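You operate a simulated robot arm through the tools that you are given. There is no shell and no other tool. Be economical: measure what you need, move in short steps, check, and stop when the job is done.

You are at the controls of a simulated two-armed robot. One attempt, no reset.

TASK
Pick up the cream mug from the middle of the steel counter with one hand, pass it to the other hand and put it on the top of the sieve bench. Set down upright: mug.

It is judged by the outcome, as a careful person would: the job done as asked, and still so three seconds after it is handed in. It fails if anything else is knocked over, pushed out of place, dropped, spilled or broken.

THE ROBOT
Two 7-joint arms with two-finger parallel grippers on one trunk, on a base that drives. Base frame: it is fixed to the floor where the robot stands at the start and does not move with it; the origin is under the middle of the robot, x ahead of it, y to its left, z up. Lengths are in m, angles in degrees, forces in N, time in s.
The left shoulder is at the start at [0.215, 0.171, 1.031], the right one opposite. Places, roughly: top of the sieve bench [1, -2.5, 0.8]. Payload 4.4 kg a hand.
Tool frame (each hand has its own): the origin (TCP) lies between the finger pads and is the grasp point; the fingertips stand 0.023 m ahead of it; z points along the fingers, y is the line along which they close. The gripper opens to 0.094 m. The fingers are 0.038 m wide and 0.01 m thick; the gripper's body (0.054 by 0.096 m) begins 0.039 m behind the TCP.
Orientation is that of the tool frame in the base frame, as a unit quaternion [x, y, z, w]. With the fingers straight down and closing along the base's y, the tool's x points along the base's -x, its y along +y and its z along -z.

THE INTERFACE
- The arms move only by the tool nudge_tool. It takes "left_plan", "right_plan" or both (then of equal length, played together; a hand with none holds still); each is a list of rows, each a list of 7 numbers: the shift along the tool's x, y, z in m, then the turn, a rotation vector about the tool's x, y, z in degrees, then the gripper command, from -1 (shut) to 1 (fully open), values between in proportion. In form: [[x, y, z, wx, wy, wz, fingers], ...]. A call has 1 to 10 rows; each row shifts and turns the commanded pose from where the row before left it, along the tool's axes as they then stand. Rows are played at 5 a second. More than 0.05 m and 8.6 degrees between two rows, or a gripper value outside its range, and nothing of the call is played. A pose out of reach is approached as far as the arm can. The call stops where the force on the tool passes 40 N (or 10 N more than at its start, if that is more) or the arm is blocked; 0.2 s more then pass. The fingers move at their own pace (about 0.072 m/s each) and stop on an object; they squeeze with about 39 N. The grip force told is the motor's: it shows also when the fingers shut on nothing. Time passes only in rows, and 0.2 s behind the last, so rows that do not move let the fingers close. The reply holds the time, the measured pose of the TCP, the force on the tool along the base axes, the opening and the grip force, in the units named above and with some noise, with the torque about the TCP (base axes, N m) and any sound that the robot's microphone picked up.
- Cameras (640 x 400 px; columns grow to the right, rows downward): "scene" is now at [0.3598, 0.014, 1.2125]; the picture's right is [0.16, -0.99, 0.00], its down [0.04, 0.01, -1.00] and it looks along [0.99, 0.16, 0.04] (base axes); focal length 214 px, centre (320, 200). "left" rides on the left gripper at [0.086, -0.016, -0.074] in its tool frame; the picture's right is [0.18, 0.98, 0.00], its down [-0.58, 0.11, -0.81] and it looks along [-0.79, 0.15, 0.59] (tool axes); focal length 243 px, centre (320, 200). "right" rides on the right gripper at [0.086, 0.016, -0.074] in its tool frame; the picture's right is [-0.18, 0.98, 0.00], its down [-0.58, -0.11, -0.81] and it looks along [-0.79, -0.15, 0.59] (tool axes); focal length 243 px, centre (320, 200). There is no depth. A picture from a camera that has moved, and an enlarged one, comes with that camera's place and axes in the base frame and with its lens.
- get_image(camera): a new picture of that camera. No time passes.
- raise_lower(by): slides the trunk up (or, below 0, down) by that many m; the arms and the scene camera ride with it, the base frame stays. It gives what a move gives, with no picture.
- steer(legs): drives the robot by 1 to 6 legs, each [ahead, left, turn to the left] in m, m and degrees, along the robot's own axes; the way and the turn of a leg run together, so that a leg with both is an arc; at most 1.5 m and 180 degrees a leg. The arms and the cameras ride along, it lands a little off, and it stops where it bumps. It gives what a move gives.
- pan_tilt(pan, tilt): turns the head with the scene camera to pan (to the left, within 80 degrees either way) and tilt (down, from -29 to 69), counted from straight ahead of the robot. It gives what a move gives.
- zoom(camera, box): a new picture of the part [left, top, right, bottom] of that camera's present view, enlarged. No time passes.
- finish_job(): hands the job in; it is judged then, once.

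Go step by step. Nothing tells you exact positions but the pictures and the camera data: compare them with the known pose of the tool, close in by small moves and look again before you grip or let go. The budget is 120 turns and 92 pictures, counting those below and the enlarged ones. Unless the task says otherwise, let go and move clear before handing in, and close with one line.

The tools are called after "Emit:" by a JSON object that holds its "op" and its "data". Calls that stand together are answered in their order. nudge_tool: Moves the arms, as the interface text tells. Its arguments: {"type":"object","properties":{"left_plan":{"type":"array","items":{"type":"array","items":{"type":"number"}}},"right_plan":{"type":"array","items":{"type":"array","items":{"type":"number"}}}},"required":[]} The other tools are called the same way: raise_lower (by) slides the trunk up or down; steer (legs) drives the base; pan_tilt (pan, tilt) turns the head that bears the scene camera; get_image (camera) takes a picture; zoom (camera, box) takes an enlarged picture of a part of a camera's view; finish_job () hands the job in.

At the start:

```text
clock: 0.0
left_tool_pos: [0.4445, 0.2492, 1.2049]
left_orientation: [0.0, 1.0, 0.0, 0.001]
left_wrist_force: [0.0, -0.5, 0.0]
left_moment: [-0.01, -0.01, 0.02]
left_width: 0.094
left_grip_force: 0.2
right_tool_pos: [0.4884, -0.1802, 1.2045]
right_orientation: [0.0, 1.0, -0.001, 0.0]
right_wrist_force: [0.1, -0.3, 0.5]
right_moment: [-0.01, 0.02, 0.02]
right_width: 0.094
right_grip_force: 0.0
trunk travel left (down, up): [-0.054, 0.334]
robot x, y, heading: [0.0014, 0.0015, -0.2]
head pan, tilt: [9.0, -2.0]
```

scene: 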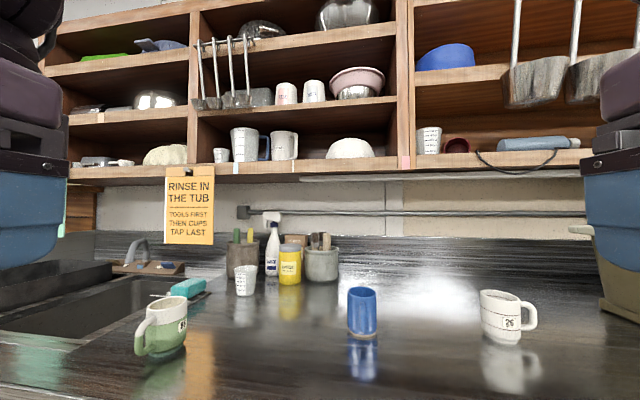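
right: 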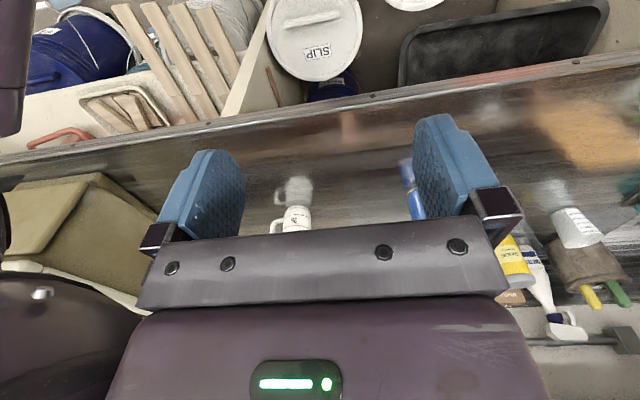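
left: 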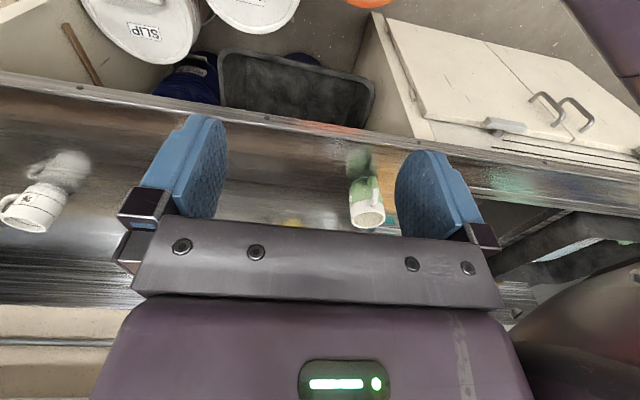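

I see a green/cream mug at the left, a blue cup in the middle and a cream mug at the right of the counter. I will tilt the head down toward the right mug to measure it.

Emit:
{"op": "pan_tilt", "data": {"pan": -10, "tilt": 35}}

Emit:
{"op": "get_image", "data": {"camera": "scene"}}

Emit:
{"op": "zoom", "data": {"camera": "scene", "box": [240, 40, 480, 190]}}

```text
clock: 1.0
left_tool_pos: [0.445, 0.2482, 1.2042]
left_orientation: [0.0, 1.0, 0.001, 0.0]
left_wrist_force: [0.4, 0.9, -0.3]
left_moment: [-0.01, 0.01, 0.03]
left_width: 0.0944
left_grip_force: 0.1
right_tool_pos: [0.4874, -0.1784, 1.2049]
right_orientation: [0.0, 1.0, 0.001, 0.001]
right_wrist_force: [0.3, -0.4, -0.5]
right_moment: [0.03, 0.06, -0.02]
right_width: 0.0938
right_grip_force: 0.0
trunk travel left (down, up): [-0.054, 0.334]
robot x, y, heading: [0.0005, 0.0022, -0.1]
head pan, tilt: [-10.0, 35.0]
```

```text
88 pictures are left
camera scene: at [0.3586, -0.0153, 1.1532], right [-0.17, -0.98, 0.0], down [-0.56, 0.1, -0.82], along [0.81, -0.14, -0.57], focal length 214 px, centre (320, 200)
```

scene: 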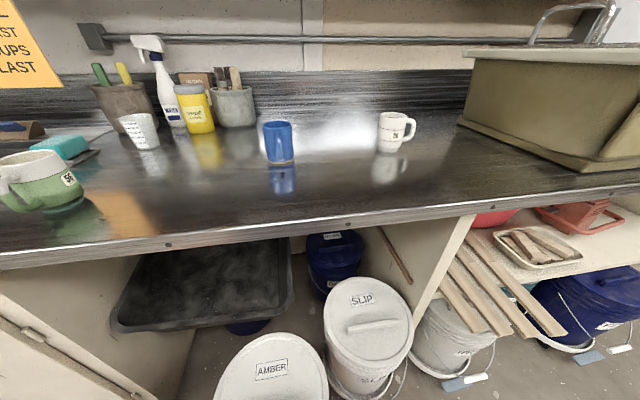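

```text
2.67 times, centred on (360, 115) of scene
camera zoom: at [0.3586, -0.0153, 1.1532], right [-0.17, -0.98, 0.0], down [-0.56, 0.1, -0.82], along [0.81, -0.14, -0.57], focal length 572 px, centre (213, 427)
```

zoom: 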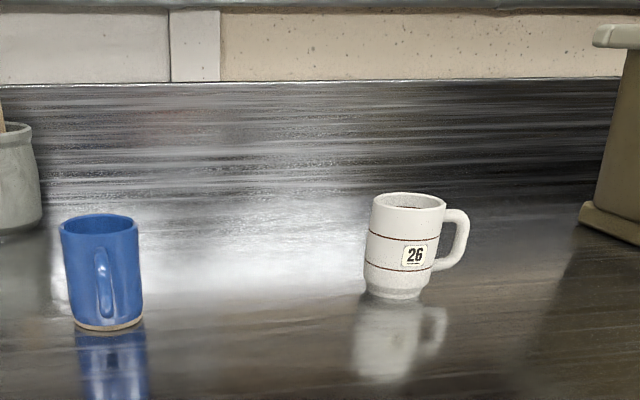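

The cream mug "26" is at about (0.90, -0.31), with the counter at z≈0.92 and the handle pointing to the right. My plan is to pinch the handle with the right hand, pinch the rim with the left, then drive to the bench. First I check how much room the base has ahead.

Emit:
{"op": "pan_tilt", "data": {"pan": -10, "tilt": 69}}

Emit:
{"op": "get_image", "data": {"camera": "scene"}}

Emit:
{"op": "zoom", "data": {"camera": "right", "box": [220, 140, 380, 240]}}

```text
clock: 2.0
left_tool_pos: [0.4438, 0.2496, 1.2045]
left_orientation: [0.0, 1.0, 0.0, -0.001]
left_wrist_force: [0.3, 0.1, -0.7]
left_moment: [0.01, 0.01, -0.03]
left_width: 0.0941
left_grip_force: 0.0
right_tool_pos: [0.4873, -0.1798, 1.2042]
right_orientation: [0.001, 1.0, 0.0, 0.001]
right_wrist_force: [0.3, 0.3, 0.5]
right_moment: [0.03, 0.0, -0.02]
right_width: 0.0938
right_grip_force: 0.0
trunk travel left (down, up): [-0.054, 0.334]
robot x, y, heading: [-0.0015, -0.0045, 0.1]
head pan, tilt: [-10.0, 68.8]
```

```text
86 pictures are left
camera scene: at [0.327, -0.0097, 1.1095], right [-0.17, -0.98, 0.0], down [-0.92, 0.16, -0.36], along [0.36, -0.06, -0.93], focal length 214 px, centre (320, 200)
```

scene: 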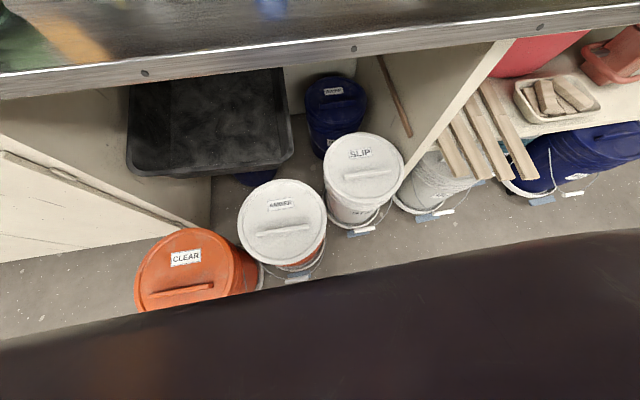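

```text
4.00 times, centred on (300, 190) of right
camera zoom: at [0.4005, -0.1643, 1.2801], right [0.18, 0.98, 0.0], down [0.58, -0.11, 0.81], along [0.79, -0.15, -0.59], focal length 970 px, centre (400, 240)
```

zoom: 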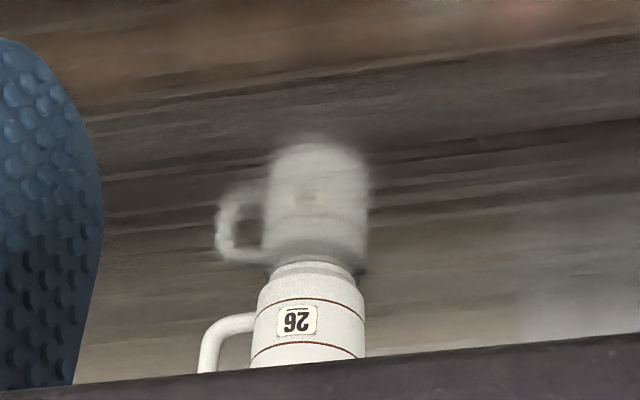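

The buckets sit close to the base front, so I won't drive ahead. I'll back up slightly, move right 0.2 m for a better reach, and look again.

Emit:
{"op": "steer", "data": {"legs": [[-0.03, 0, 0], [0, -0.2, 0], [0.02, 0, 0]]}}

Emit:
{"op": "pan_tilt", "data": {"pan": -8, "tilt": 35}}

Emit:
{"op": "zoom", "data": {"camera": "scene", "box": [240, 60, 400, 160]}}

```text
clock: 5.2
left_tool_pos: [0.4333, 0.0479, 1.2054]
left_orientation: [0.0, 1.0, 0.0, 0.0]
left_wrist_force: [0.6, 0.4, -0.2]
left_moment: [-0.01, 0.01, 0.03]
left_width: 0.0942
left_grip_force: 0.0
right_tool_pos: [0.476, -0.3831, 1.2046]
right_orientation: [0.0, 1.0, 0.0, 0.001]
right_wrist_force: [0.2, 1.0, 0.6]
right_moment: [0.02, -0.01, 0.01]
right_width: 0.094
right_grip_force: 0.1
trunk travel left (down, up): [-0.054, 0.334]
robot x, y, heading: [-0.0105, -0.2044, 0.0]
head pan, tilt: [-10.0, 68.8]
```

```text
clock: 6.2
left_tool_pos: [0.4329, 0.0479, 1.2051]
left_orientation: [0.0, 1.0, 0.0, 0.0]
left_wrist_force: [0.0, -0.5, 0.4]
left_moment: [0.02, -0.05, 0.02]
left_width: 0.094
left_grip_force: 0.0
right_tool_pos: [0.478, -0.3818, 1.2047]
right_orientation: [-0.001, 1.0, 0.0, 0.0]
right_wrist_force: [0.1, -0.4, 0.1]
right_moment: [0.0, 0.03, 0.0]
right_width: 0.0939
right_grip_force: 0.1
trunk travel left (down, up): [-0.054, 0.334]
robot x, y, heading: [-0.0066, -0.2021, 0.3]
head pan, tilt: [-8.0, 35.0]
```

```text
4.00 times, centred on (320, 110) of scene
camera zoom: at [0.348, -0.2136, 1.153], right [-0.14, -0.99, 0.0], down [-0.57, 0.08, -0.82], along [0.81, -0.11, -0.57], focal length 858 px, centre (320, 560)
```

zoom: 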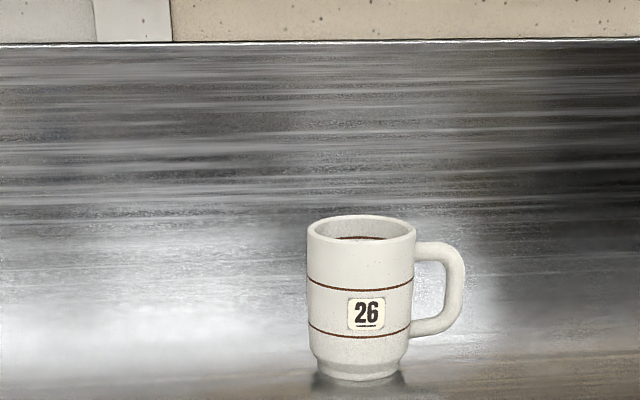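

The mug's rim centre is about (0.945, -0.324, 1.005), with a diameter of about 0.074 m. The handle points along -y to a radius of about 0.073 m. I'll yaw the right tool 90° so it closes along x.

Emit:
{"op": "nudge_tool", "data": {"right_plan": [[0, 0, 0.006, 0, 0, -8.5, 1], [0, 0, 0.006, 0, 0, -8.5, 1], [0, 0, 0.006, 0, 0, -8.5, 1], [0, 0, 0.006, 0, 0, -8.5, 1], [0, 0, 0.006, 0, 0, -8.5, 1], [0, 0, 0.006, 0, 0, -8.5, 1], [0, 0, 0.006, 0, 0, -8.5, 1], [0, 0, 0.006, 0, 0, -8.5, 1], [0, 0, 0.006, 0, 0, -8.5, 1], [0, 0, 0.006, 0, 0, -8.5, 1]]}}

```text
clock: 8.4
left_tool_pos: [0.4326, 0.0483, 1.2036]
left_orientation: [0.0, 1.0, 0.0, -0.001]
left_wrist_force: [-0.1, -0.5, -0.6]
left_moment: [-0.02, 0.0, -0.02]
left_width: 0.0941
left_grip_force: 0.1
right_tool_pos: [0.4758, -0.3807, 1.1454]
right_orientation: [-0.676, 0.737, 0.0, 0.0]
right_wrist_force: [-0.5, 0.3, -0.6]
right_moment: [0.01, 0.04, -0.03]
right_width: 0.0938
right_grip_force: 0.1
trunk travel left (down, up): [-0.054, 0.334]
robot x, y, heading: [-0.0123, -0.1991, 0.1]
head pan, tilt: [-8.0, 35.0]
```

Emit:
{"op": "nudge_tool", "data": {"right_plan": [[0, 0, 0, 0, 0, -5, 1], [0.03, -0.02, 0.0, 0, 0, 0, 1], [0, -0.045, 0, 0, 0, 0, 1], [0, -0.045, 0, 0, 0, 0, 1], [0, -0.045, 0, 0, 0, 0, 1], [0, -0.045, 0, 0, 0, 0, 1], [0, -0.045, 0, 0, 0, 0, 1], [0, -0.045, 0, 0, 0, 0, 1], [0, -0.045, 0, 0, 0, 0, 1], [0, -0.045, 0, 0, 0, 0, 1]]}}

Emit:
{"op": "get_image", "data": {"camera": "right"}}

Emit:
{"op": "get_image", "data": {"camera": "scene"}}

```text
clock: 10.6
left_tool_pos: [0.4344, 0.0482, 1.2039]
left_orientation: [-0.001, 1.0, 0.0, -0.001]
left_wrist_force: [-0.9, -0.1, -0.3]
left_moment: [-0.02, 0.01, -0.02]
left_width: 0.0942
left_grip_force: 0.1
right_tool_pos: [0.5777, -0.2574, 1.0931]
right_orientation: [-0.706, 0.708, 0.0, 0.0]
right_wrist_force: [-0.3, 0.5, -0.3]
right_moment: [-0.03, 0.01, 0.0]
right_width: 0.094
right_grip_force: 0.0
right hand out of reach, approached as far as the arm can: row 2, 3, 4, 5, 6, 7, 8, 9, 10
trunk travel left (down, up): [-0.054, 0.334]
robot x, y, heading: [-0.0083, -0.2014, -0.2]
head pan, tilt: [-8.0, 35.0]
```

```text
83 pictures are left
camera right: at [0.5607, -0.3444, 1.1678], right [-0.98, 0.19, 0.0], down [0.11, 0.58, 0.81], along [0.15, 0.79, -0.59], focal length 243 px, centre (320, 200)
```

right: 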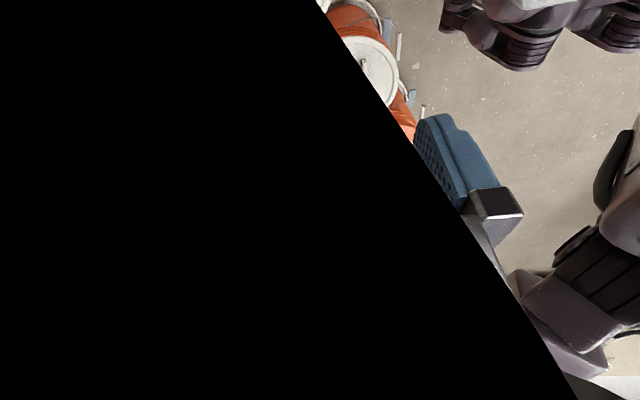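

```text
82 pictures are left
camera scene: at [0.3482, -0.2136, 1.153], right [-0.14, -0.99, 0.0], down [-0.57, 0.08, -0.82], along [0.81, -0.11, -0.57], focal length 214 px, centre (320, 200)
```

scene: 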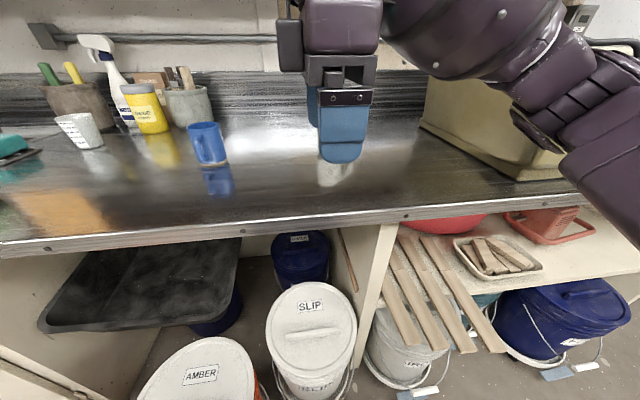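

Yaw −90° is at the right wrist's limit. I'll switch plans: the right hand takes the rim at the near-left side (yaw −45°), then yaws to +45° for the left hand to take the handle. I'll unwind to −45° first.

Emit:
{"op": "nudge_tool", "data": {"right_plan": [[0, 0, 0, 0, 0, 7.5, 1], [0, 0, 0, 0, 0, 7.5, 1], [0, 0, 0, 0, 0, 7.5, 1], [0, 0, 0, 0, 0, 7.5, 1], [0, 0, 0, 0, 0, 7.5, 1], [0, 0, 0, 0, 0, 7.5, 1], [0, 0, 0, 0, 0, 0, 1]]}}

Emit:
{"op": "get_image", "data": {"camera": "scene"}}

Emit:
{"op": "get_image", "data": {"camera": "right"}}

```text
clock: 12.2
left_tool_pos: [0.4337, 0.0486, 1.2046]
left_orientation: [0.0, 1.0, 0.001, 0.0]
left_wrist_force: [-0.1, 0.4, 0.1]
left_moment: [0.04, -0.01, 0.02]
left_width: 0.0938
left_grip_force: 0.1
right_tool_pos: [0.5755, -0.2571, 1.0931]
right_orientation: [-0.381, 0.924, 0.0, 0.0]
right_wrist_force: [0.4, 0.2, 0.3]
right_moment: [0.0, -0.02, 0.02]
right_width: 0.0942
right_grip_force: 0.1
trunk travel left (down, up): [-0.054, 0.334]
robot x, y, heading: [-0.0104, -0.2013, 0.2]
head pan, tilt: [-8.0, 35.0]
```

```text
81 pictures are left
camera scene: at [0.348, -0.2136, 1.1531], right [-0.14, -0.99, 0.0], down [-0.57, 0.08, -0.82], along [0.81, -0.11, -0.57], focal length 214 px, centre (320, 200)
```

scene: 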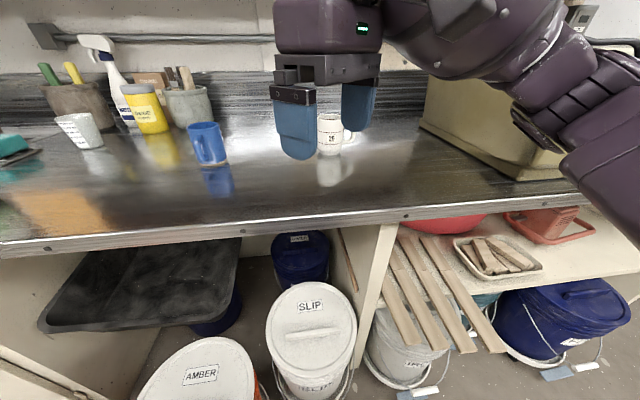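

```text
80 pictures are left
camera right: at [0.5026, -0.308, 1.1683], right [-0.56, 0.83, 0.0], down [0.49, 0.33, 0.81], along [0.67, 0.45, -0.59], focal length 243 px, centre (320, 200)
```

right: 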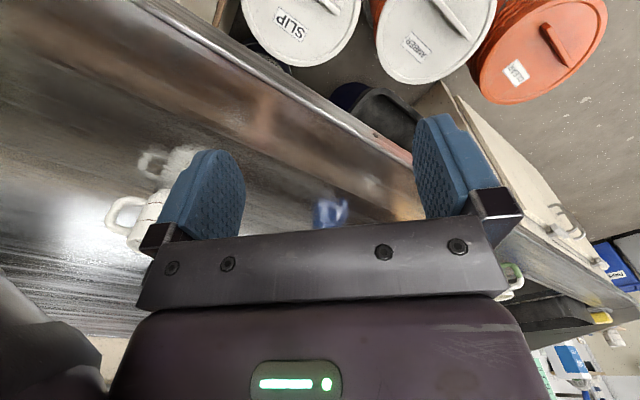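

Emit:
{"op": "nudge_tool", "data": {"right_plan": [[-0.027, -0.0335, -0.01, 0, 0, 0, 1], [-0.027, -0.0335, 0, 0, 0, 0, 1], [-0.027, -0.0335, 0, 0, 0, 0, 1], [-0.027, -0.0335, 0, 0, 0, 0, 1], [-0.027, -0.0335, 0, 0, 0, 0, 1], [-0.027, -0.0335, 0, 0, 0, 0, 1]]}}

Emit:
{"op": "get_image", "data": {"camera": "scene"}}

Emit:
{"op": "get_image", "data": {"camera": "right"}}

```text
clock: 13.6
left_tool_pos: [0.4334, 0.0474, 1.2047]
left_orientation: [0.0, 1.0, 0.0, 0.0]
left_wrist_force: [-1.1, -0.4, 0.0]
left_moment: [0.0, 0.01, -0.02]
left_width: 0.094
left_grip_force: 0.0
right_tool_pos: [0.8176, -0.2819, 1.1015]
right_orientation: [-0.381, 0.925, 0.0, 0.001]
right_wrist_force: [0.0, 0.1, -0.3]
right_moment: [-0.01, -0.01, -0.01]
right_width: 0.0937
right_grip_force: 0.0
right hand out of reach, approached as far as the arm can: row 6
trunk travel left (down, up): [-0.054, 0.334]
robot x, y, heading: [-0.0102, -0.2035, -0.0]
head pan, tilt: [-8.0, 35.0]
```

```text
79 pictures are left
camera scene: at [0.348, -0.2137, 1.1531], right [-0.14, -0.99, 0.0], down [-0.57, 0.08, -0.82], along [0.81, -0.11, -0.57], focal length 214 px, centre (320, 200)
```

scene: 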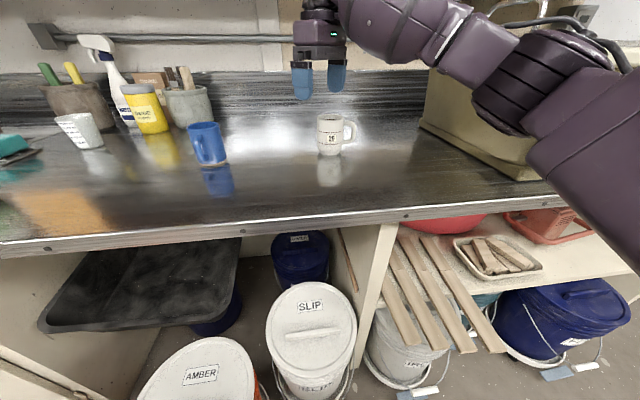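

```text
78 pictures are left
camera right: at [0.7446, -0.332, 1.1762], right [-0.56, 0.83, 0.0], down [0.49, 0.33, 0.81], along [0.67, 0.45, -0.59], focal length 243 px, centre (320, 200)
```

right: 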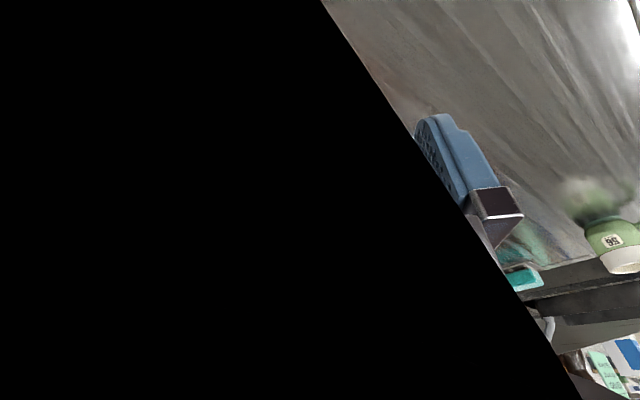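

The −45° yaw limits reach too. I'll go back to yaw 0 and pinch the rim at its +y side, checking reach there.

Emit:
{"op": "nudge_tool", "data": {"right_plan": [[0.0, 0.0, 0, 0, 0, 7.5, 1], [0, 0, 0, 0, 0, 7.5, 1], [0, 0, 0, 0, 0, 7.5, 1], [0, 0, 0, 0, 0, 7.5, 1], [0, 0, 0, 0, 0, 7.5, 1], [0, 0, 0, 0, 0, 7.3, 1], [-0.03, 0, 0, 0, 0, 0, 1], [-0.03, 0, 0, 0, 0, 0, 1]]}}

Emit:
{"op": "get_image", "data": {"camera": "right"}}

Emit:
{"op": "get_image", "data": {"camera": "scene"}}

```text
clock: 15.4
left_tool_pos: [0.4349, 0.048, 1.2053]
left_orientation: [0.0, 1.0, 0.0, 0.0]
left_wrist_force: [0.4, 0.9, 0.0]
left_moment: [0.0, 0.01, 0.0]
left_width: 0.0941
left_grip_force: 0.0
right_tool_pos: [0.8765, -0.2827, 1.1031]
right_orientation: [-0.001, 1.0, -0.001, -0.001]
right_wrist_force: [0.1, -0.8, -0.7]
right_moment: [0.03, -0.01, -0.02]
right_width: 0.0941
right_grip_force: 0.0
trunk travel left (down, up): [-0.054, 0.334]
robot x, y, heading: [-0.0136, -0.2005, -0.0]
head pan, tilt: [-8.0, 35.0]
```

```text
77 pictures are left
camera right: at [0.7892, -0.2664, 1.1782], right [0.18, 0.98, 0.0], down [0.58, -0.11, 0.81], along [0.79, -0.15, -0.59], focal length 243 px, centre (320, 200)
```

right: 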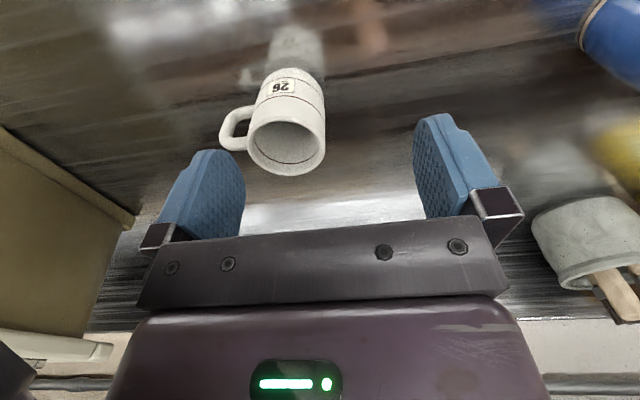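

```text
76 pictures are left
camera scene: at [0.3481, -0.2132, 1.153], right [-0.14, -0.99, 0.0], down [-0.57, 0.08, -0.82], along [0.81, -0.11, -0.57], focal length 214 px, centre (320, 200)
```

scene: 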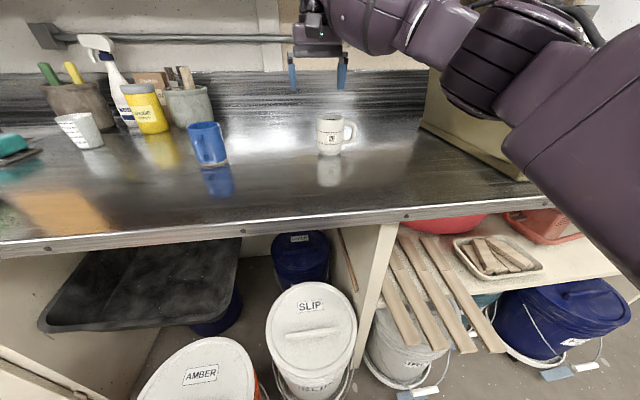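

The mug is empty, with the rim centre at about (0.935, -0.326, 1.0) and a diameter of about 0.071. I'll position over the +y wall with a partial opening.

Emit:
{"op": "nudge_tool", "data": {"right_plan": [[-0.03, -0.005, 0, 0, 0, 0, 0.06], [-0.0285, -0.0045, 0, 0, 0, 0, 0.06], [0, 0, 0.03, 0, 0, 0, 0.06], [0, 0, 0.0, 0, 0, 0, 0.06]]}}

Emit:
{"op": "get_image", "data": {"camera": "right"}}

Emit:
{"op": "zoom", "data": {"camera": "scene", "box": [240, 60, 400, 160]}}

```text
clock: 16.4
left_tool_pos: [0.4331, 0.0479, 1.2055]
left_orientation: [0.0, 1.0, 0.0, 0.001]
left_wrist_force: [0.2, -0.4, 0.7]
left_moment: [0.05, 0.0, -0.03]
left_width: 0.0941
left_grip_force: 0.1
right_tool_pos: [0.9108, -0.2894, 1.0754]
right_orientation: [-0.001, 1.0, 0.0, 0.001]
right_wrist_force: [0.8, -0.9, 0.1]
right_moment: [0.01, 0.01, -0.01]
right_width: 0.05
right_grip_force: 0.0
right hand out of reach, approached as far as the arm can: row 2
trunk travel left (down, up): [-0.054, 0.334]
robot x, y, heading: [-0.0126, -0.2017, -0.2]
head pan, tilt: [-8.0, 35.0]
```

```text
75 pictures are left
camera right: at [0.824, -0.2742, 1.1503], right [0.18, 0.98, 0.0], down [0.58, -0.11, 0.81], along [0.79, -0.15, -0.59], focal length 243 px, centre (320, 200)
```

right: 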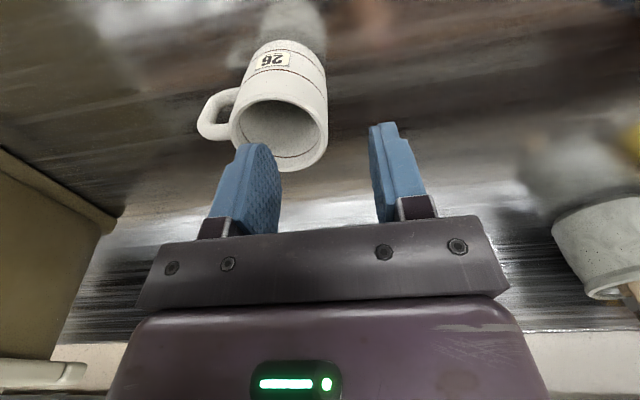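

```text
4.00 times, centred on (320, 110) of scene
camera zoom: at [0.3469, -0.2136, 1.1537], right [-0.14, -0.99, 0.0], down [-0.57, 0.08, -0.82], along [0.81, -0.11, -0.57], focal length 858 px, centre (320, 560)
```

zoom: 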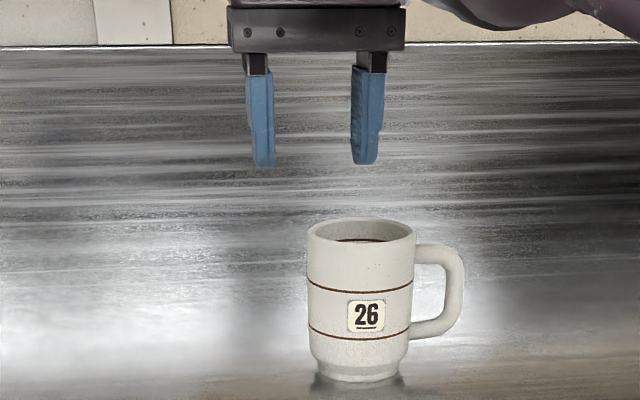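

Emit:
{"op": "nudge_tool", "data": {"right_plan": [[0, 0, 0.025, 0, 0, 0, 0.06], [-0.0125, -0.002, 0, 0, 0, 0, 0.06], [-0.0125, 0, 0, 0, 0, 0, 0.06], [0, 0, 0, 0, 0, 0, 0.06]]}}

Emit:
{"op": "get_image", "data": {"camera": "right"}}

```text
clock: 17.4
left_tool_pos: [0.4333, 0.0488, 1.2051]
left_orientation: [0.0, 1.0, 0.001, 0.0]
left_wrist_force: [-0.3, 1.1, -0.6]
left_moment: [0.0, 0.05, 0.01]
left_width: 0.0941
left_grip_force: 0.1
right_tool_pos: [0.929, -0.2922, 1.0482]
right_orientation: [-0.002, 1.0, 0.0, 0.0]
right_wrist_force: [-0.2, 1.3, 1.0]
right_moment: [-0.01, 0.01, 0.02]
right_width: 0.0496
right_grip_force: 0.2
right hand out of reach, approached as far as the arm can: row 3
trunk travel left (down, up): [-0.054, 0.334]
robot x, y, heading: [-0.0116, -0.1976, 0.0]
head pan, tilt: [-8.0, 35.0]
```

```text
73 pictures are left
camera right: at [0.8426, -0.2775, 1.1224], right [0.18, 0.98, 0.0], down [0.58, -0.11, 0.81], along [0.79, -0.15, -0.59], focal length 243 px, centre (320, 200)
```

right: 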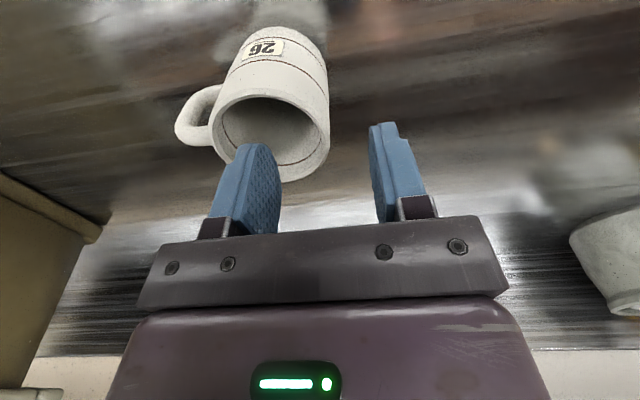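

Aligned: the wall is at y≈-0.292, matching the TCP. I'll descend in small steps.

Emit:
{"op": "nudge_tool", "data": {"right_plan": [[0, 0, 0.02, 0, 0, 0, 0.06], [-0.004, 0, 0.02, 0, 0, 0, 0.06], [-0.002, 0, 0.018, 0, 0, 0, 0.06], [0, 0, 0, 0, 0, 0, 0.06]]}}

Emit:
{"op": "get_image", "data": {"camera": "right"}}

Emit:
{"op": "zoom", "data": {"camera": "scene", "box": [240, 60, 400, 160]}}

```text
clock: 18.4
left_tool_pos: [0.4336, 0.0483, 1.2038]
left_orientation: [0.0, 1.0, -0.001, 0.001]
left_wrist_force: [0.2, -0.8, -0.1]
left_moment: [-0.01, 0.02, 0.0]
left_width: 0.094
left_grip_force: 0.0
right_tool_pos: [0.9375, -0.2926, 0.9905]
right_orientation: [-0.002, 1.0, 0.0, -0.001]
right_wrist_force: [-0.6, 0.0, -0.3]
right_moment: [0.0, 0.0, -0.02]
right_width: 0.0501
right_grip_force: 0.1
trunk travel left (down, up): [-0.054, 0.334]
robot x, y, heading: [-0.0093, -0.2037, 0.2]
head pan, tilt: [-8.0, 35.0]
```

```text
72 pictures are left
camera right: at [0.8508, -0.2774, 1.066], right [0.18, 0.98, 0.0], down [0.58, -0.11, 0.81], along [0.79, -0.15, -0.59], focal length 243 px, centre (320, 200)
```

right: 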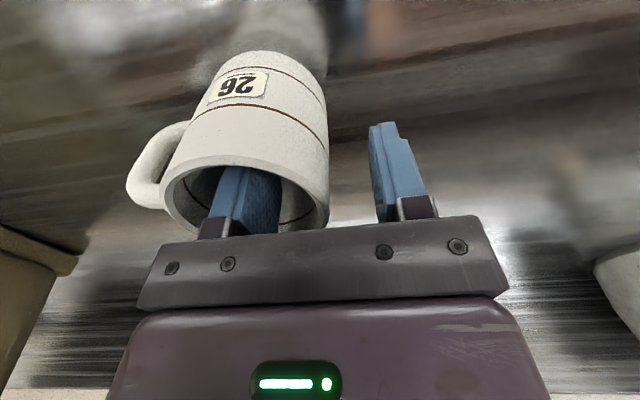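

```text
4.00 times, centred on (320, 110) of scene
camera zoom: at [0.3477, -0.2136, 1.1533], right [-0.14, -0.99, 0.0], down [-0.57, 0.08, -0.82], along [0.81, -0.11, -0.57], focal length 858 px, centre (320, 560)
```

zoom: 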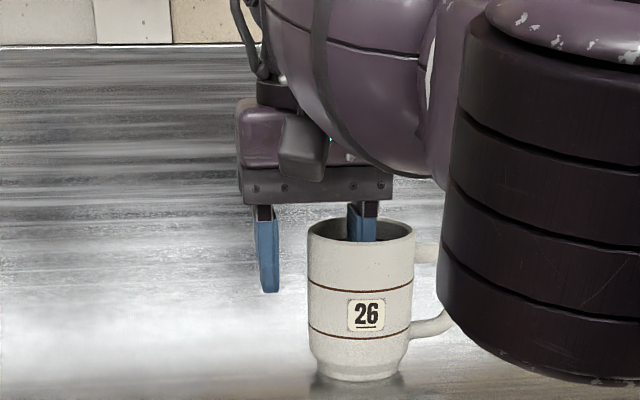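

One finger is inside the mug, the other outside. Closing now.

Emit:
{"op": "nudge_tool", "data": {"right_plan": [[0, 0, 0, 0, 0, 0, -0.4], [0, 0, 0, 0, 0, 0, -1], [0, 0, 0, 0, 0, 0, -1], [0, 0, 0, 0, 0, 0, -1]]}}

Emit:
{"op": "get_image", "data": {"camera": "right"}}

```text
clock: 19.4
left_tool_pos: [0.4334, 0.0483, 1.2053]
left_orientation: [0.0, 1.0, 0.0, 0.0]
left_wrist_force: [-0.1, -0.8, 0.0]
left_moment: [0.01, -0.01, 0.0]
left_width: 0.0942
left_grip_force: 0.1
right_tool_pos: [0.9384, -0.2921, 0.9902]
right_orientation: [-0.001, 1.0, 0.0, -0.001]
right_wrist_force: [-1.3, -1.4, 0.1]
right_moment: [-0.18, 0.08, -0.05]
right_width: 0.0117
right_grip_force: 39.2
trunk travel left (down, up): [-0.054, 0.334]
robot x, y, heading: [-0.0101, -0.1952, -0.1]
head pan, tilt: [-8.0, 35.0]
```

```text
70 pictures are left
camera right: at [0.851, -0.2776, 1.0658], right [0.18, 0.98, 0.0], down [0.58, -0.11, 0.81], along [0.79, -0.15, -0.59], focal length 243 px, centre (320, 200)
```

right: 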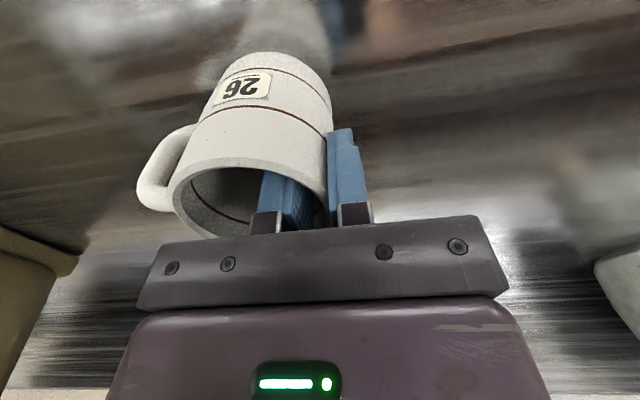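

Gripped at the rim. Lift and check.

Emit:
{"op": "nudge_tool", "data": {"right_plan": [[0, 0, -0.01, 0, 0, 0, -1], [0, 0, -0.02, 0, 0, 0, -1], [0.0, 0, -0.03, 0, 0, 0, -1], [0.03, 0, -0.03, 0, 0, 0, -1], [0.03, 0, -0.02, 0, 0, 0, -1]]}}

Emit:
{"op": "get_image", "data": {"camera": "scene"}}

```text
clock: 20.6
left_tool_pos: [0.4338, 0.0466, 1.2053]
left_orientation: [0.0, 1.0, 0.0, 0.001]
left_wrist_force: [-1.3, -0.1, 0.0]
left_moment: [0.01, 0.01, 0.01]
left_width: 0.0939
left_grip_force: 0.1
right_tool_pos: [0.8678, -0.2946, 1.0959]
right_orientation: [-0.001, 1.0, 0.0, -0.001]
right_wrist_force: [-0.4, -0.3, -2.2]
right_moment: [0.06, 0.0, -0.01]
right_width: 0.0115
right_grip_force: 38.7
right hand out of reach, approached as far as the arm can: row 3
trunk travel left (down, up): [-0.054, 0.334]
robot x, y, heading: [-0.0121, -0.2019, -0.1]
head pan, tilt: [-8.0, 35.0]
```

```text
69 pictures are left
camera scene: at [0.3476, -0.2142, 1.1533], right [-0.14, -0.99, 0.0], down [-0.57, 0.08, -0.82], along [0.81, -0.11, -0.57], focal length 214 px, centre (320, 200)
```

scene: 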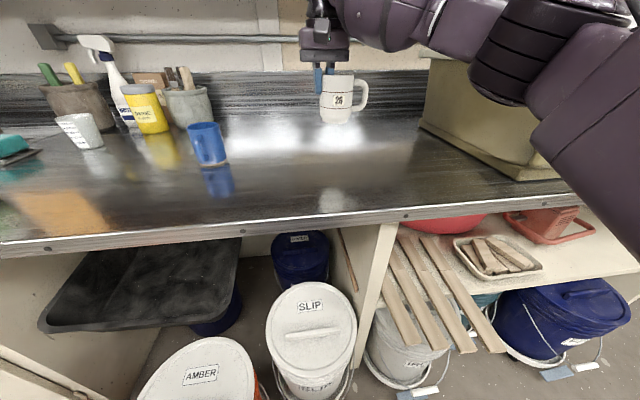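

The mug hangs upright. I'll bring it back in front of the robot and start yawing so the handle turns toward the robot.

Emit:
{"op": "nudge_tool", "data": {"right_plan": [[0.037, 0.024, 0, 0, 0, 0, -1], [0.037, 0.024, 0, 0, 0, 0, -1], [0.037, 0.024, 0, 0, 0, 0, -1], [0.037, 0.024, 0, 0, 0, 0, -1], [0, 0, 0, 0, 0, 8, -1], [0, 0, 0, 0, 0, 8, -1], [0, 0, 0, 0, 0, 8, -1], [0, 0, 0, 0, 0, 8, -1], [0, 0, 0, 0, 0, 8, -1], [0, 0, 0, 0, 0, 8, -1]]}}

Emit:
{"op": "get_image", "data": {"camera": "scene"}}

```text
clock: 22.8
left_tool_pos: [0.4352, 0.0472, 1.2053]
left_orientation: [0.0, 1.0, 0.0, -0.001]
left_wrist_force: [-1.0, 0.7, -0.5]
left_moment: [0.0, -0.01, -0.04]
left_width: 0.0941
left_grip_force: 0.2
right_tool_pos: [0.7198, -0.197, 1.0976]
right_orientation: [0.407, 0.913, 0.0, 0.0]
right_wrist_force: [-0.6, 0.7, -2.6]
right_moment: [0.08, -0.06, 0.0]
right_width: 0.0119
right_grip_force: 39.2
trunk travel left (down, up): [-0.054, 0.334]
robot x, y, heading: [-0.0118, -0.2039, -0.1]
head pan, tilt: [-8.0, 35.0]
```

```text
68 pictures are left
camera scene: at [0.3482, -0.2136, 1.153], right [-0.14, -0.99, 0.0], down [-0.57, 0.08, -0.82], along [0.81, -0.11, -0.57], focal length 214 px, centre (320, 200)
```

scene: 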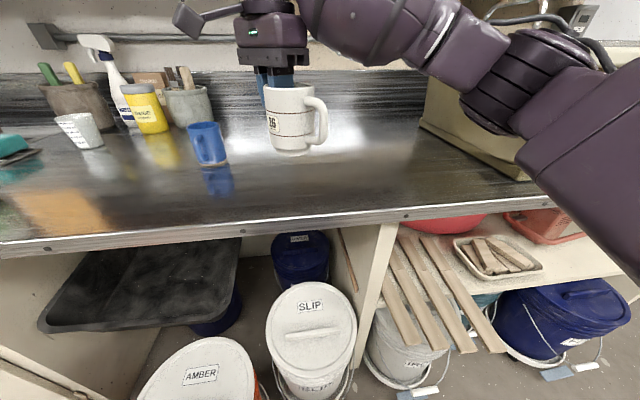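

Emit:
{"op": "nudge_tool", "data": {"right_plan": [[0, 0, 0, 0, 0, 8.4, -1], [0, 0, 0, 0, 0, 8.4, -1], [0, 0, 0, 0, 0, 8.4, -1], [0, 0, 0, 0, 0, 8.4, -1], [0, 0, 0, 0, 0, 8.4, -1], [0, 0, 0, 0, 0, 0, -1]]}}

Emit:
{"op": "get_image", "data": {"camera": "scene"}}

Emit:
{"op": "get_image", "data": {"camera": "left"}}

```text
clock: 24.2
left_tool_pos: [0.4346, 0.0487, 1.2048]
left_orientation: [-0.001, 1.0, 0.0, 0.0]
left_wrist_force: [-1.4, -1.0, -0.4]
left_moment: [0.0, 0.02, -0.04]
left_width: 0.094
left_grip_force: 0.0
right_tool_pos: [0.7188, -0.1975, 1.0968]
right_orientation: [0.707, 0.707, 0.0, 0.0]
right_wrist_force: [-0.8, 0.6, -2.7]
right_moment: [0.02, -0.09, -0.01]
right_width: 0.0119
right_grip_force: 38.9
trunk travel left (down, up): [-0.054, 0.334]
robot x, y, heading: [-0.0145, -0.2041, -0.3]
head pan, tilt: [-8.0, 35.0]
```

```text
67 pictures are left
camera scene: at [0.3482, -0.2137, 1.153], right [-0.14, -0.99, 0.0], down [-0.57, 0.08, -0.82], along [0.81, -0.11, -0.57], focal length 214 px, centre (320, 200)
```

scene: 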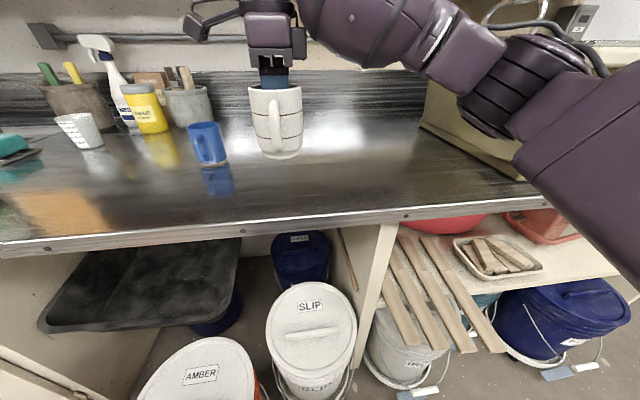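

```text
66 pictures are left
camera left: at [0.3478, 0.0306, 1.2797], right [-0.18, 0.98, 0.0], down [0.58, 0.11, 0.81], along [0.79, 0.15, -0.59], focal length 243 px, centre (320, 200)
```

left: 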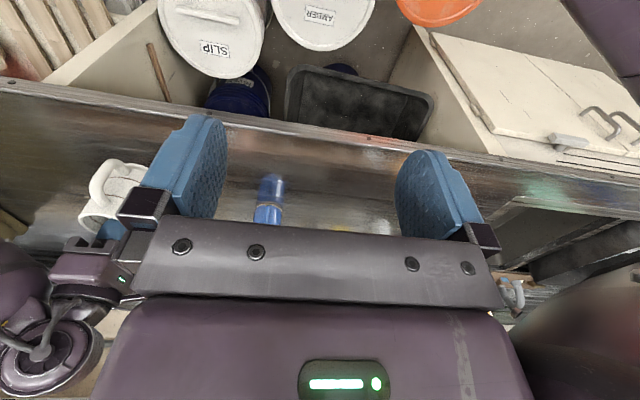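

The handle now points at the robot, at about (0.615, -0.197), z 1.04–1.09. I'll tilt the left tool forward 24° and bring it behind the handle, staying short of it.

Emit:
{"op": "nudge_tool", "data": {"left_plan": [[0, 0, 0, 0, -8, 0, 1], [0, 0, 0, 0, -8, 0, 1], [0, 0, 0, 0, -8, 0, 1], [-0.0071, -0.0351, 0.0227, 0, 0, 0, 1], [-0.0071, -0.0351, 0.0227, 0, 0, 0, 1], [-0.0071, -0.0351, 0.0227, 0, 0, 0, 1], [-0.0071, -0.0351, 0.0227, 0, 0, 0, 1], [-0.0071, -0.0351, 0.0227, 0, 0, 0, 1], [-0.0071, -0.0351, 0.0227, 0, 0, 0, 1], [-0.0071, -0.0351, 0.0227, 0, 0, 0, 1]]}}

Emit:
{"op": "get_image", "data": {"camera": "left"}}

Emit:
{"op": "get_image", "data": {"camera": "scene"}}

```text
clock: 26.4
left_tool_pos: [0.5469, -0.1987, 1.0791]
left_orientation: [0.0, 0.978, -0.001, 0.208]
left_wrist_force: [0.0, -0.1, 0.5]
left_moment: [0.0, 0.02, 0.04]
left_width: 0.0942
left_grip_force: 0.0
right_tool_pos: [0.72, -0.1988, 1.0958]
right_orientation: [0.707, 0.708, -0.001, 0.0]
right_wrist_force: [0.7, -0.3, -2.5]
right_moment: [0.01, -0.1, 0.05]
right_width: 0.0117
right_grip_force: 38.9
trunk travel left (down, up): [-0.054, 0.334]
robot x, y, heading: [-0.0141, -0.2009, 0.1]
head pan, tilt: [-8.0, 35.0]
```

```text
65 pictures are left
camera left: at [0.4374, -0.2161, 1.1129], right [-0.17, 0.98, -0.07], down [0.2, 0.11, 0.97], along [0.96, 0.15, -0.22], focal length 243 px, centre (320, 200)
```

left: 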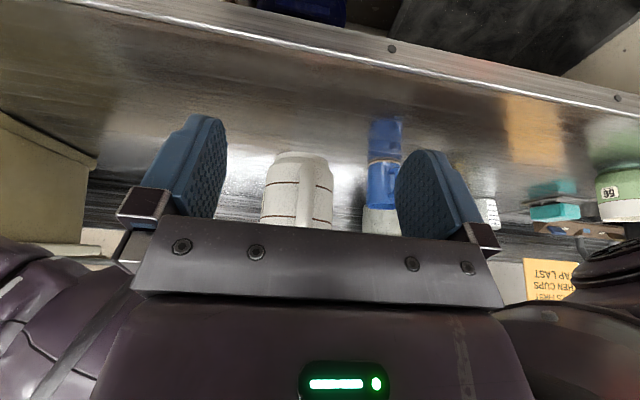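

```text
64 pictures are left
camera scene: at [0.3489, -0.2142, 1.1526], right [-0.14, -0.99, 0.0], down [-0.57, 0.08, -0.82], along [0.81, -0.11, -0.57], focal length 214 px, centre (320, 200)
```

scene: 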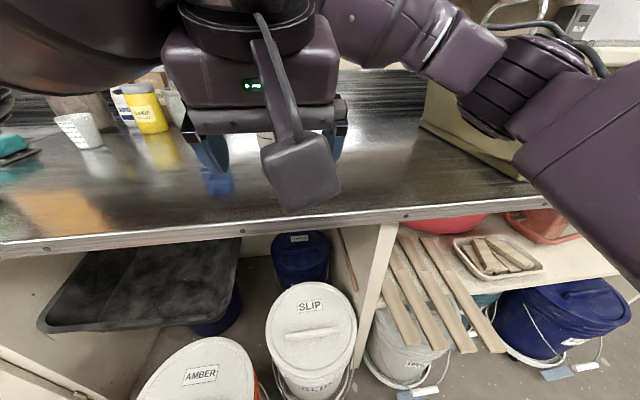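

Emit:
{"op": "zoom", "data": {"camera": "left", "box": [220, 120, 400, 240]}}

```text
3.33 times, centred on (310, 180) of left
camera zoom: at [0.4374, -0.2161, 1.1129], right [-0.17, 0.98, -0.07], down [0.2, 0.11, 0.97], along [0.96, 0.15, -0.22], focal length 809 px, centre (353, 267)
```

zoom: 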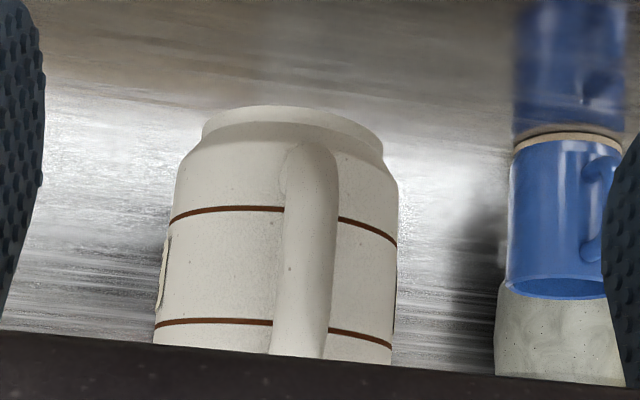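

The handle is centred at y≈-0.198, in line with the left TCP. Advance so the fingers straddle it.

Emit:
{"op": "nudge_tool", "data": {"left_plan": [[-0.02, 0, 0.009, 0, 0, 0, 1], [-0.02, 0, 0.009, 0, 0, 0, 1], [-0.0195, 0, 0.0085, 0, 0, 0, 1], [0, 0, 0, 0, 0, 0, 1]]}}

Emit:
{"op": "get_image", "data": {"camera": "left"}}

Emit:
{"op": "pan_tilt", "data": {"pan": 15, "tilt": 20}}

Emit:
{"op": "get_image", "data": {"camera": "scene"}}

Emit:
{"op": "get_image", "data": {"camera": "right"}}

```text
clock: 27.4
left_tool_pos: [0.6086, -0.1969, 1.0807]
left_orientation: [-0.001, 0.978, 0.0, 0.208]
left_wrist_force: [0.7, 0.3, 0.5]
left_moment: [0.01, 0.02, 0.0]
left_width: 0.0941
left_grip_force: 0.1
right_tool_pos: [0.7192, -0.1982, 1.0982]
right_orientation: [0.706, 0.709, 0.0, 0.0]
right_wrist_force: [0.1, -0.6, -2.6]
right_moment: [-0.01, -0.13, 0.01]
right_width: 0.0115
right_grip_force: 38.9
trunk travel left (down, up): [-0.054, 0.334]
robot x, y, heading: [-0.0082, -0.2015, 0.0]
head pan, tilt: [-8.0, 35.0]
```

```text
62 pictures are left
camera left: at [0.4999, -0.2154, 1.1126], right [-0.17, 0.98, -0.08], down [0.2, 0.11, 0.97], along [0.96, 0.15, -0.22], focal length 243 px, centre (320, 200)
```

left: 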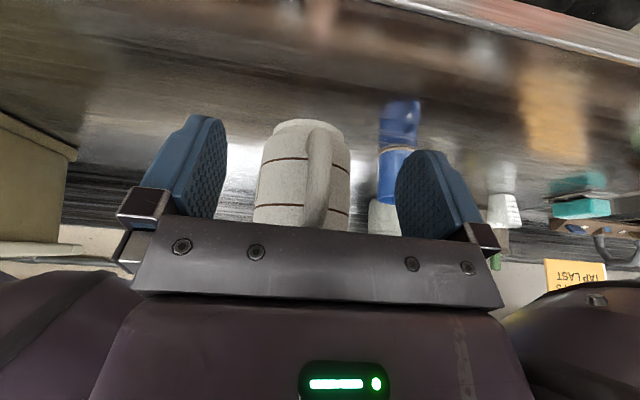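

```text
clock: 28.3
left_tool_pos: [0.6094, -0.1981, 1.079]
left_orientation: [0.0, 0.978, 0.0, 0.208]
left_wrist_force: [0.8, 0.0, -0.2]
left_moment: [-0.03, 0.01, -0.01]
left_width: 0.0939
left_grip_force: 0.0
right_tool_pos: [0.7203, -0.1977, 1.0975]
right_orientation: [0.706, 0.708, 0.001, 0.0]
right_wrist_force: [0.8, 0.8, -3.5]
right_moment: [0.0, -0.12, 0.01]
right_width: 0.0117
right_grip_force: 38.4
trunk travel left (down, up): [-0.054, 0.334]
robot x, y, heading: [-0.0108, -0.1992, 0.1]
head pan, tilt: [15.0, 20.0]
```

```text
61 pictures are left
camera scene: at [0.351, -0.1774, 1.1768], right [0.26, -0.97, 0.0], down [-0.33, -0.09, -0.94], along [0.91, 0.24, -0.34], focal length 214 px, centre (320, 200)
```

scene: 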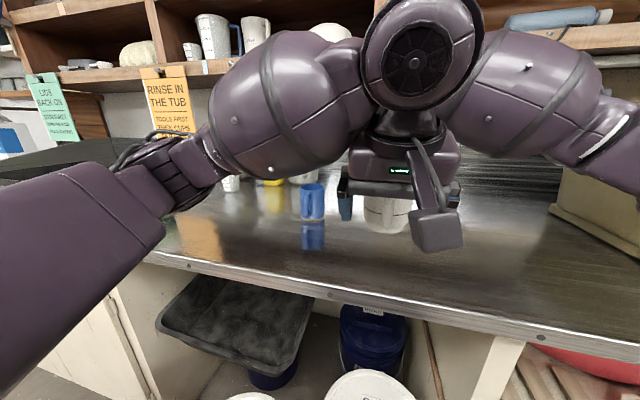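

```text
60 pictures are left
camera right: at [0.7343, -0.1123, 1.1725], right [0.98, -0.18, 0.0], down [-0.11, -0.58, 0.81], along [-0.15, -0.79, -0.59], focal length 243 px, centre (320, 200)
```

right: 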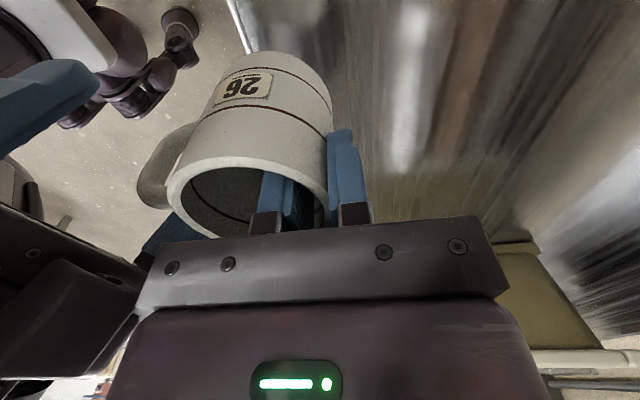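

The left fingers straddle the strap (outer face at x≈0.614). A small advance and lowering, then close on the handle while the right holds.

Emit:
{"op": "nudge_tool", "data": {"left_plan": [[-0.0022, 0, 0.0097, 0, 0, 0, 1], [0, 0, 0, 0, 0, 0, 0.2], [0, 0, 0, 0, 0, 0, -0.3], [0, 0, 0, 0, 0, 0, -0.6]]}}

Emit:
{"op": "get_image", "data": {"camera": "left"}}

Emit:
{"op": "get_image", "data": {"camera": "right"}}

```text
clock: 29.3
left_tool_pos: [0.6147, -0.1978, 1.071]
left_orientation: [0.0, 0.978, 0.0, 0.208]
left_wrist_force: [0.4, 0.2, -0.4]
left_moment: [0.01, 0.01, -0.02]
left_width: 0.0189
left_grip_force: 0.0
right_tool_pos: [0.7187, -0.1984, 1.0976]
right_orientation: [0.705, 0.709, -0.001, 0.0]
right_wrist_force: [0.1, -0.2, -2.5]
right_moment: [0.05, -0.14, 0.04]
right_width: 0.0118
right_grip_force: 38.9
trunk travel left (down, up): [-0.054, 0.334]
robot x, y, heading: [-0.0108, -0.2021, -0.0]
head pan, tilt: [15.0, 20.0]
```

```text
59 pictures are left
camera left: at [0.506, -0.2151, 1.105], right [-0.17, 0.98, -0.08], down [0.2, 0.11, 0.97], along [0.96, 0.15, -0.22], focal length 243 px, centre (320, 200)
```

left: 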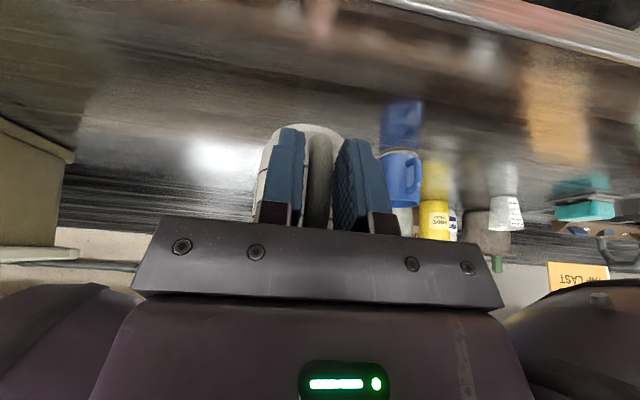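

```text
58 pictures are left
camera right: at [0.7342, -0.1123, 1.1725], right [0.98, -0.18, 0.0], down [-0.11, -0.58, 0.81], along [-0.15, -0.79, -0.59], focal length 243 px, centre (320, 200)
```

right: 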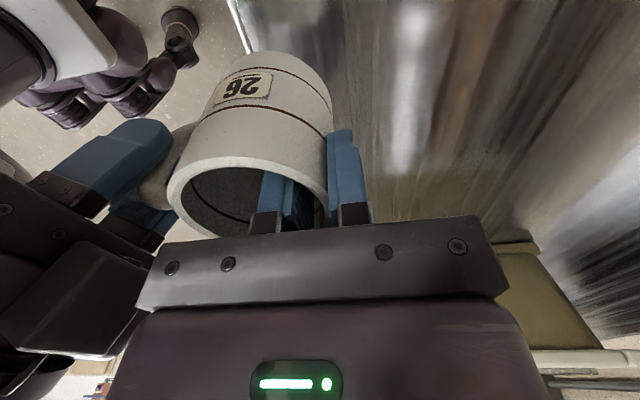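

Emit:
{"op": "nudge_tool", "data": {"left_plan": [[0, 0, 0, 0, 0, 0, -1], [0, 0, 0, 0, 0, 0, -1], [0, 0, 0, 0, 0, 0, -1]]}}

Emit:
{"op": "zoom", "data": {"camera": "left", "box": [220, 100, 400, 240]}}

```text
clock: 30.1
left_tool_pos: [0.6165, -0.1987, 1.071]
left_orientation: [0.001, 0.978, 0.0, 0.208]
left_wrist_force: [1.5, 3.4, 0.2]
left_moment: [0.06, 0.05, 0.07]
left_width: 0.0129
left_grip_force: 39.0
right_tool_pos: [0.7188, -0.1977, 1.0964]
right_orientation: [0.706, 0.709, 0.0, 0.0]
right_wrist_force: [-0.6, -2.9, -2.2]
right_moment: [-0.14, -0.11, 0.24]
right_width: 0.0117
right_grip_force: 39.0
trunk travel left (down, up): [-0.054, 0.334]
robot x, y, heading: [-0.0115, -0.2019, 0.1]
head pan, tilt: [15.0, 20.0]
```

```text
2.86 times, centred on (310, 170) of left
camera zoom: at [0.5061, -0.2151, 1.105], right [-0.17, 0.98, -0.07], down [0.2, 0.11, 0.97], along [0.96, 0.15, -0.22], focal length 693 px, centre (349, 286)
```

zoom: 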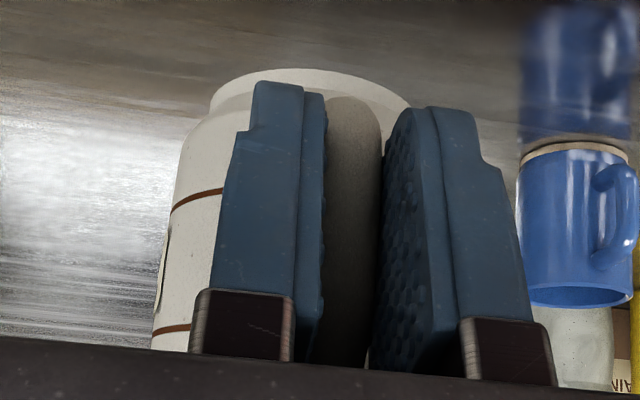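

The left hand has the handle. Now I open the right hand partway in place.

Emit:
{"op": "nudge_tool", "data": {"right_plan": [[0, 0, 0, 0, 0, 0, -0.5], [0, 0, 0, 0, 0, 0, -0.2], [0, 0, 0, 0, 0, 0, 0.0], [0, 0, 0, 0, 0, 0, 0.0]]}}

Emit:
{"op": "get_image", "data": {"camera": "right"}}

```text
clock: 31.1
left_tool_pos: [0.6151, -0.1974, 1.0721]
left_orientation: [0.0, 0.978, 0.0, 0.208]
left_wrist_force: [-0.6, -0.3, -0.1]
left_moment: [-0.03, 0.2, 0.0]
left_width: 0.0128
left_grip_force: 38.8
right_tool_pos: [0.7188, -0.1982, 1.0967]
right_orientation: [0.706, 0.708, 0.0, 0.0]
right_wrist_force: [0.0, -0.3, -0.6]
right_moment: [-0.01, 0.01, -0.01]
right_width: 0.0469
right_grip_force: 0.1
trunk travel left (down, up): [-0.054, 0.334]
robot x, y, heading: [-0.0133, -0.2024, -0.1]
head pan, tilt: [15.0, 20.0]
```

```text
56 pictures are left
camera right: at [0.7343, -0.1123, 1.1725], right [0.98, -0.18, 0.0], down [-0.11, -0.58, 0.81], along [-0.15, -0.79, -0.59], focal length 243 px, centre (320, 200)
```

right: 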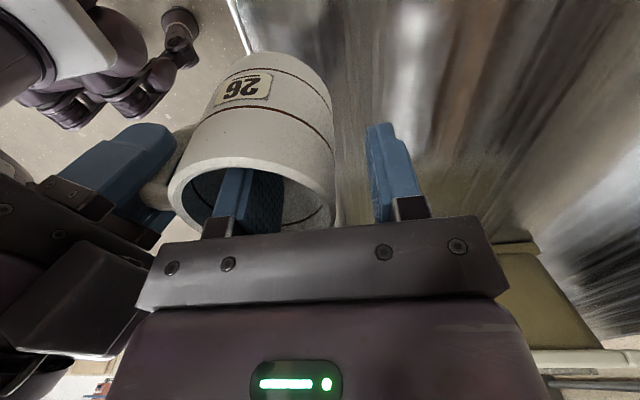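

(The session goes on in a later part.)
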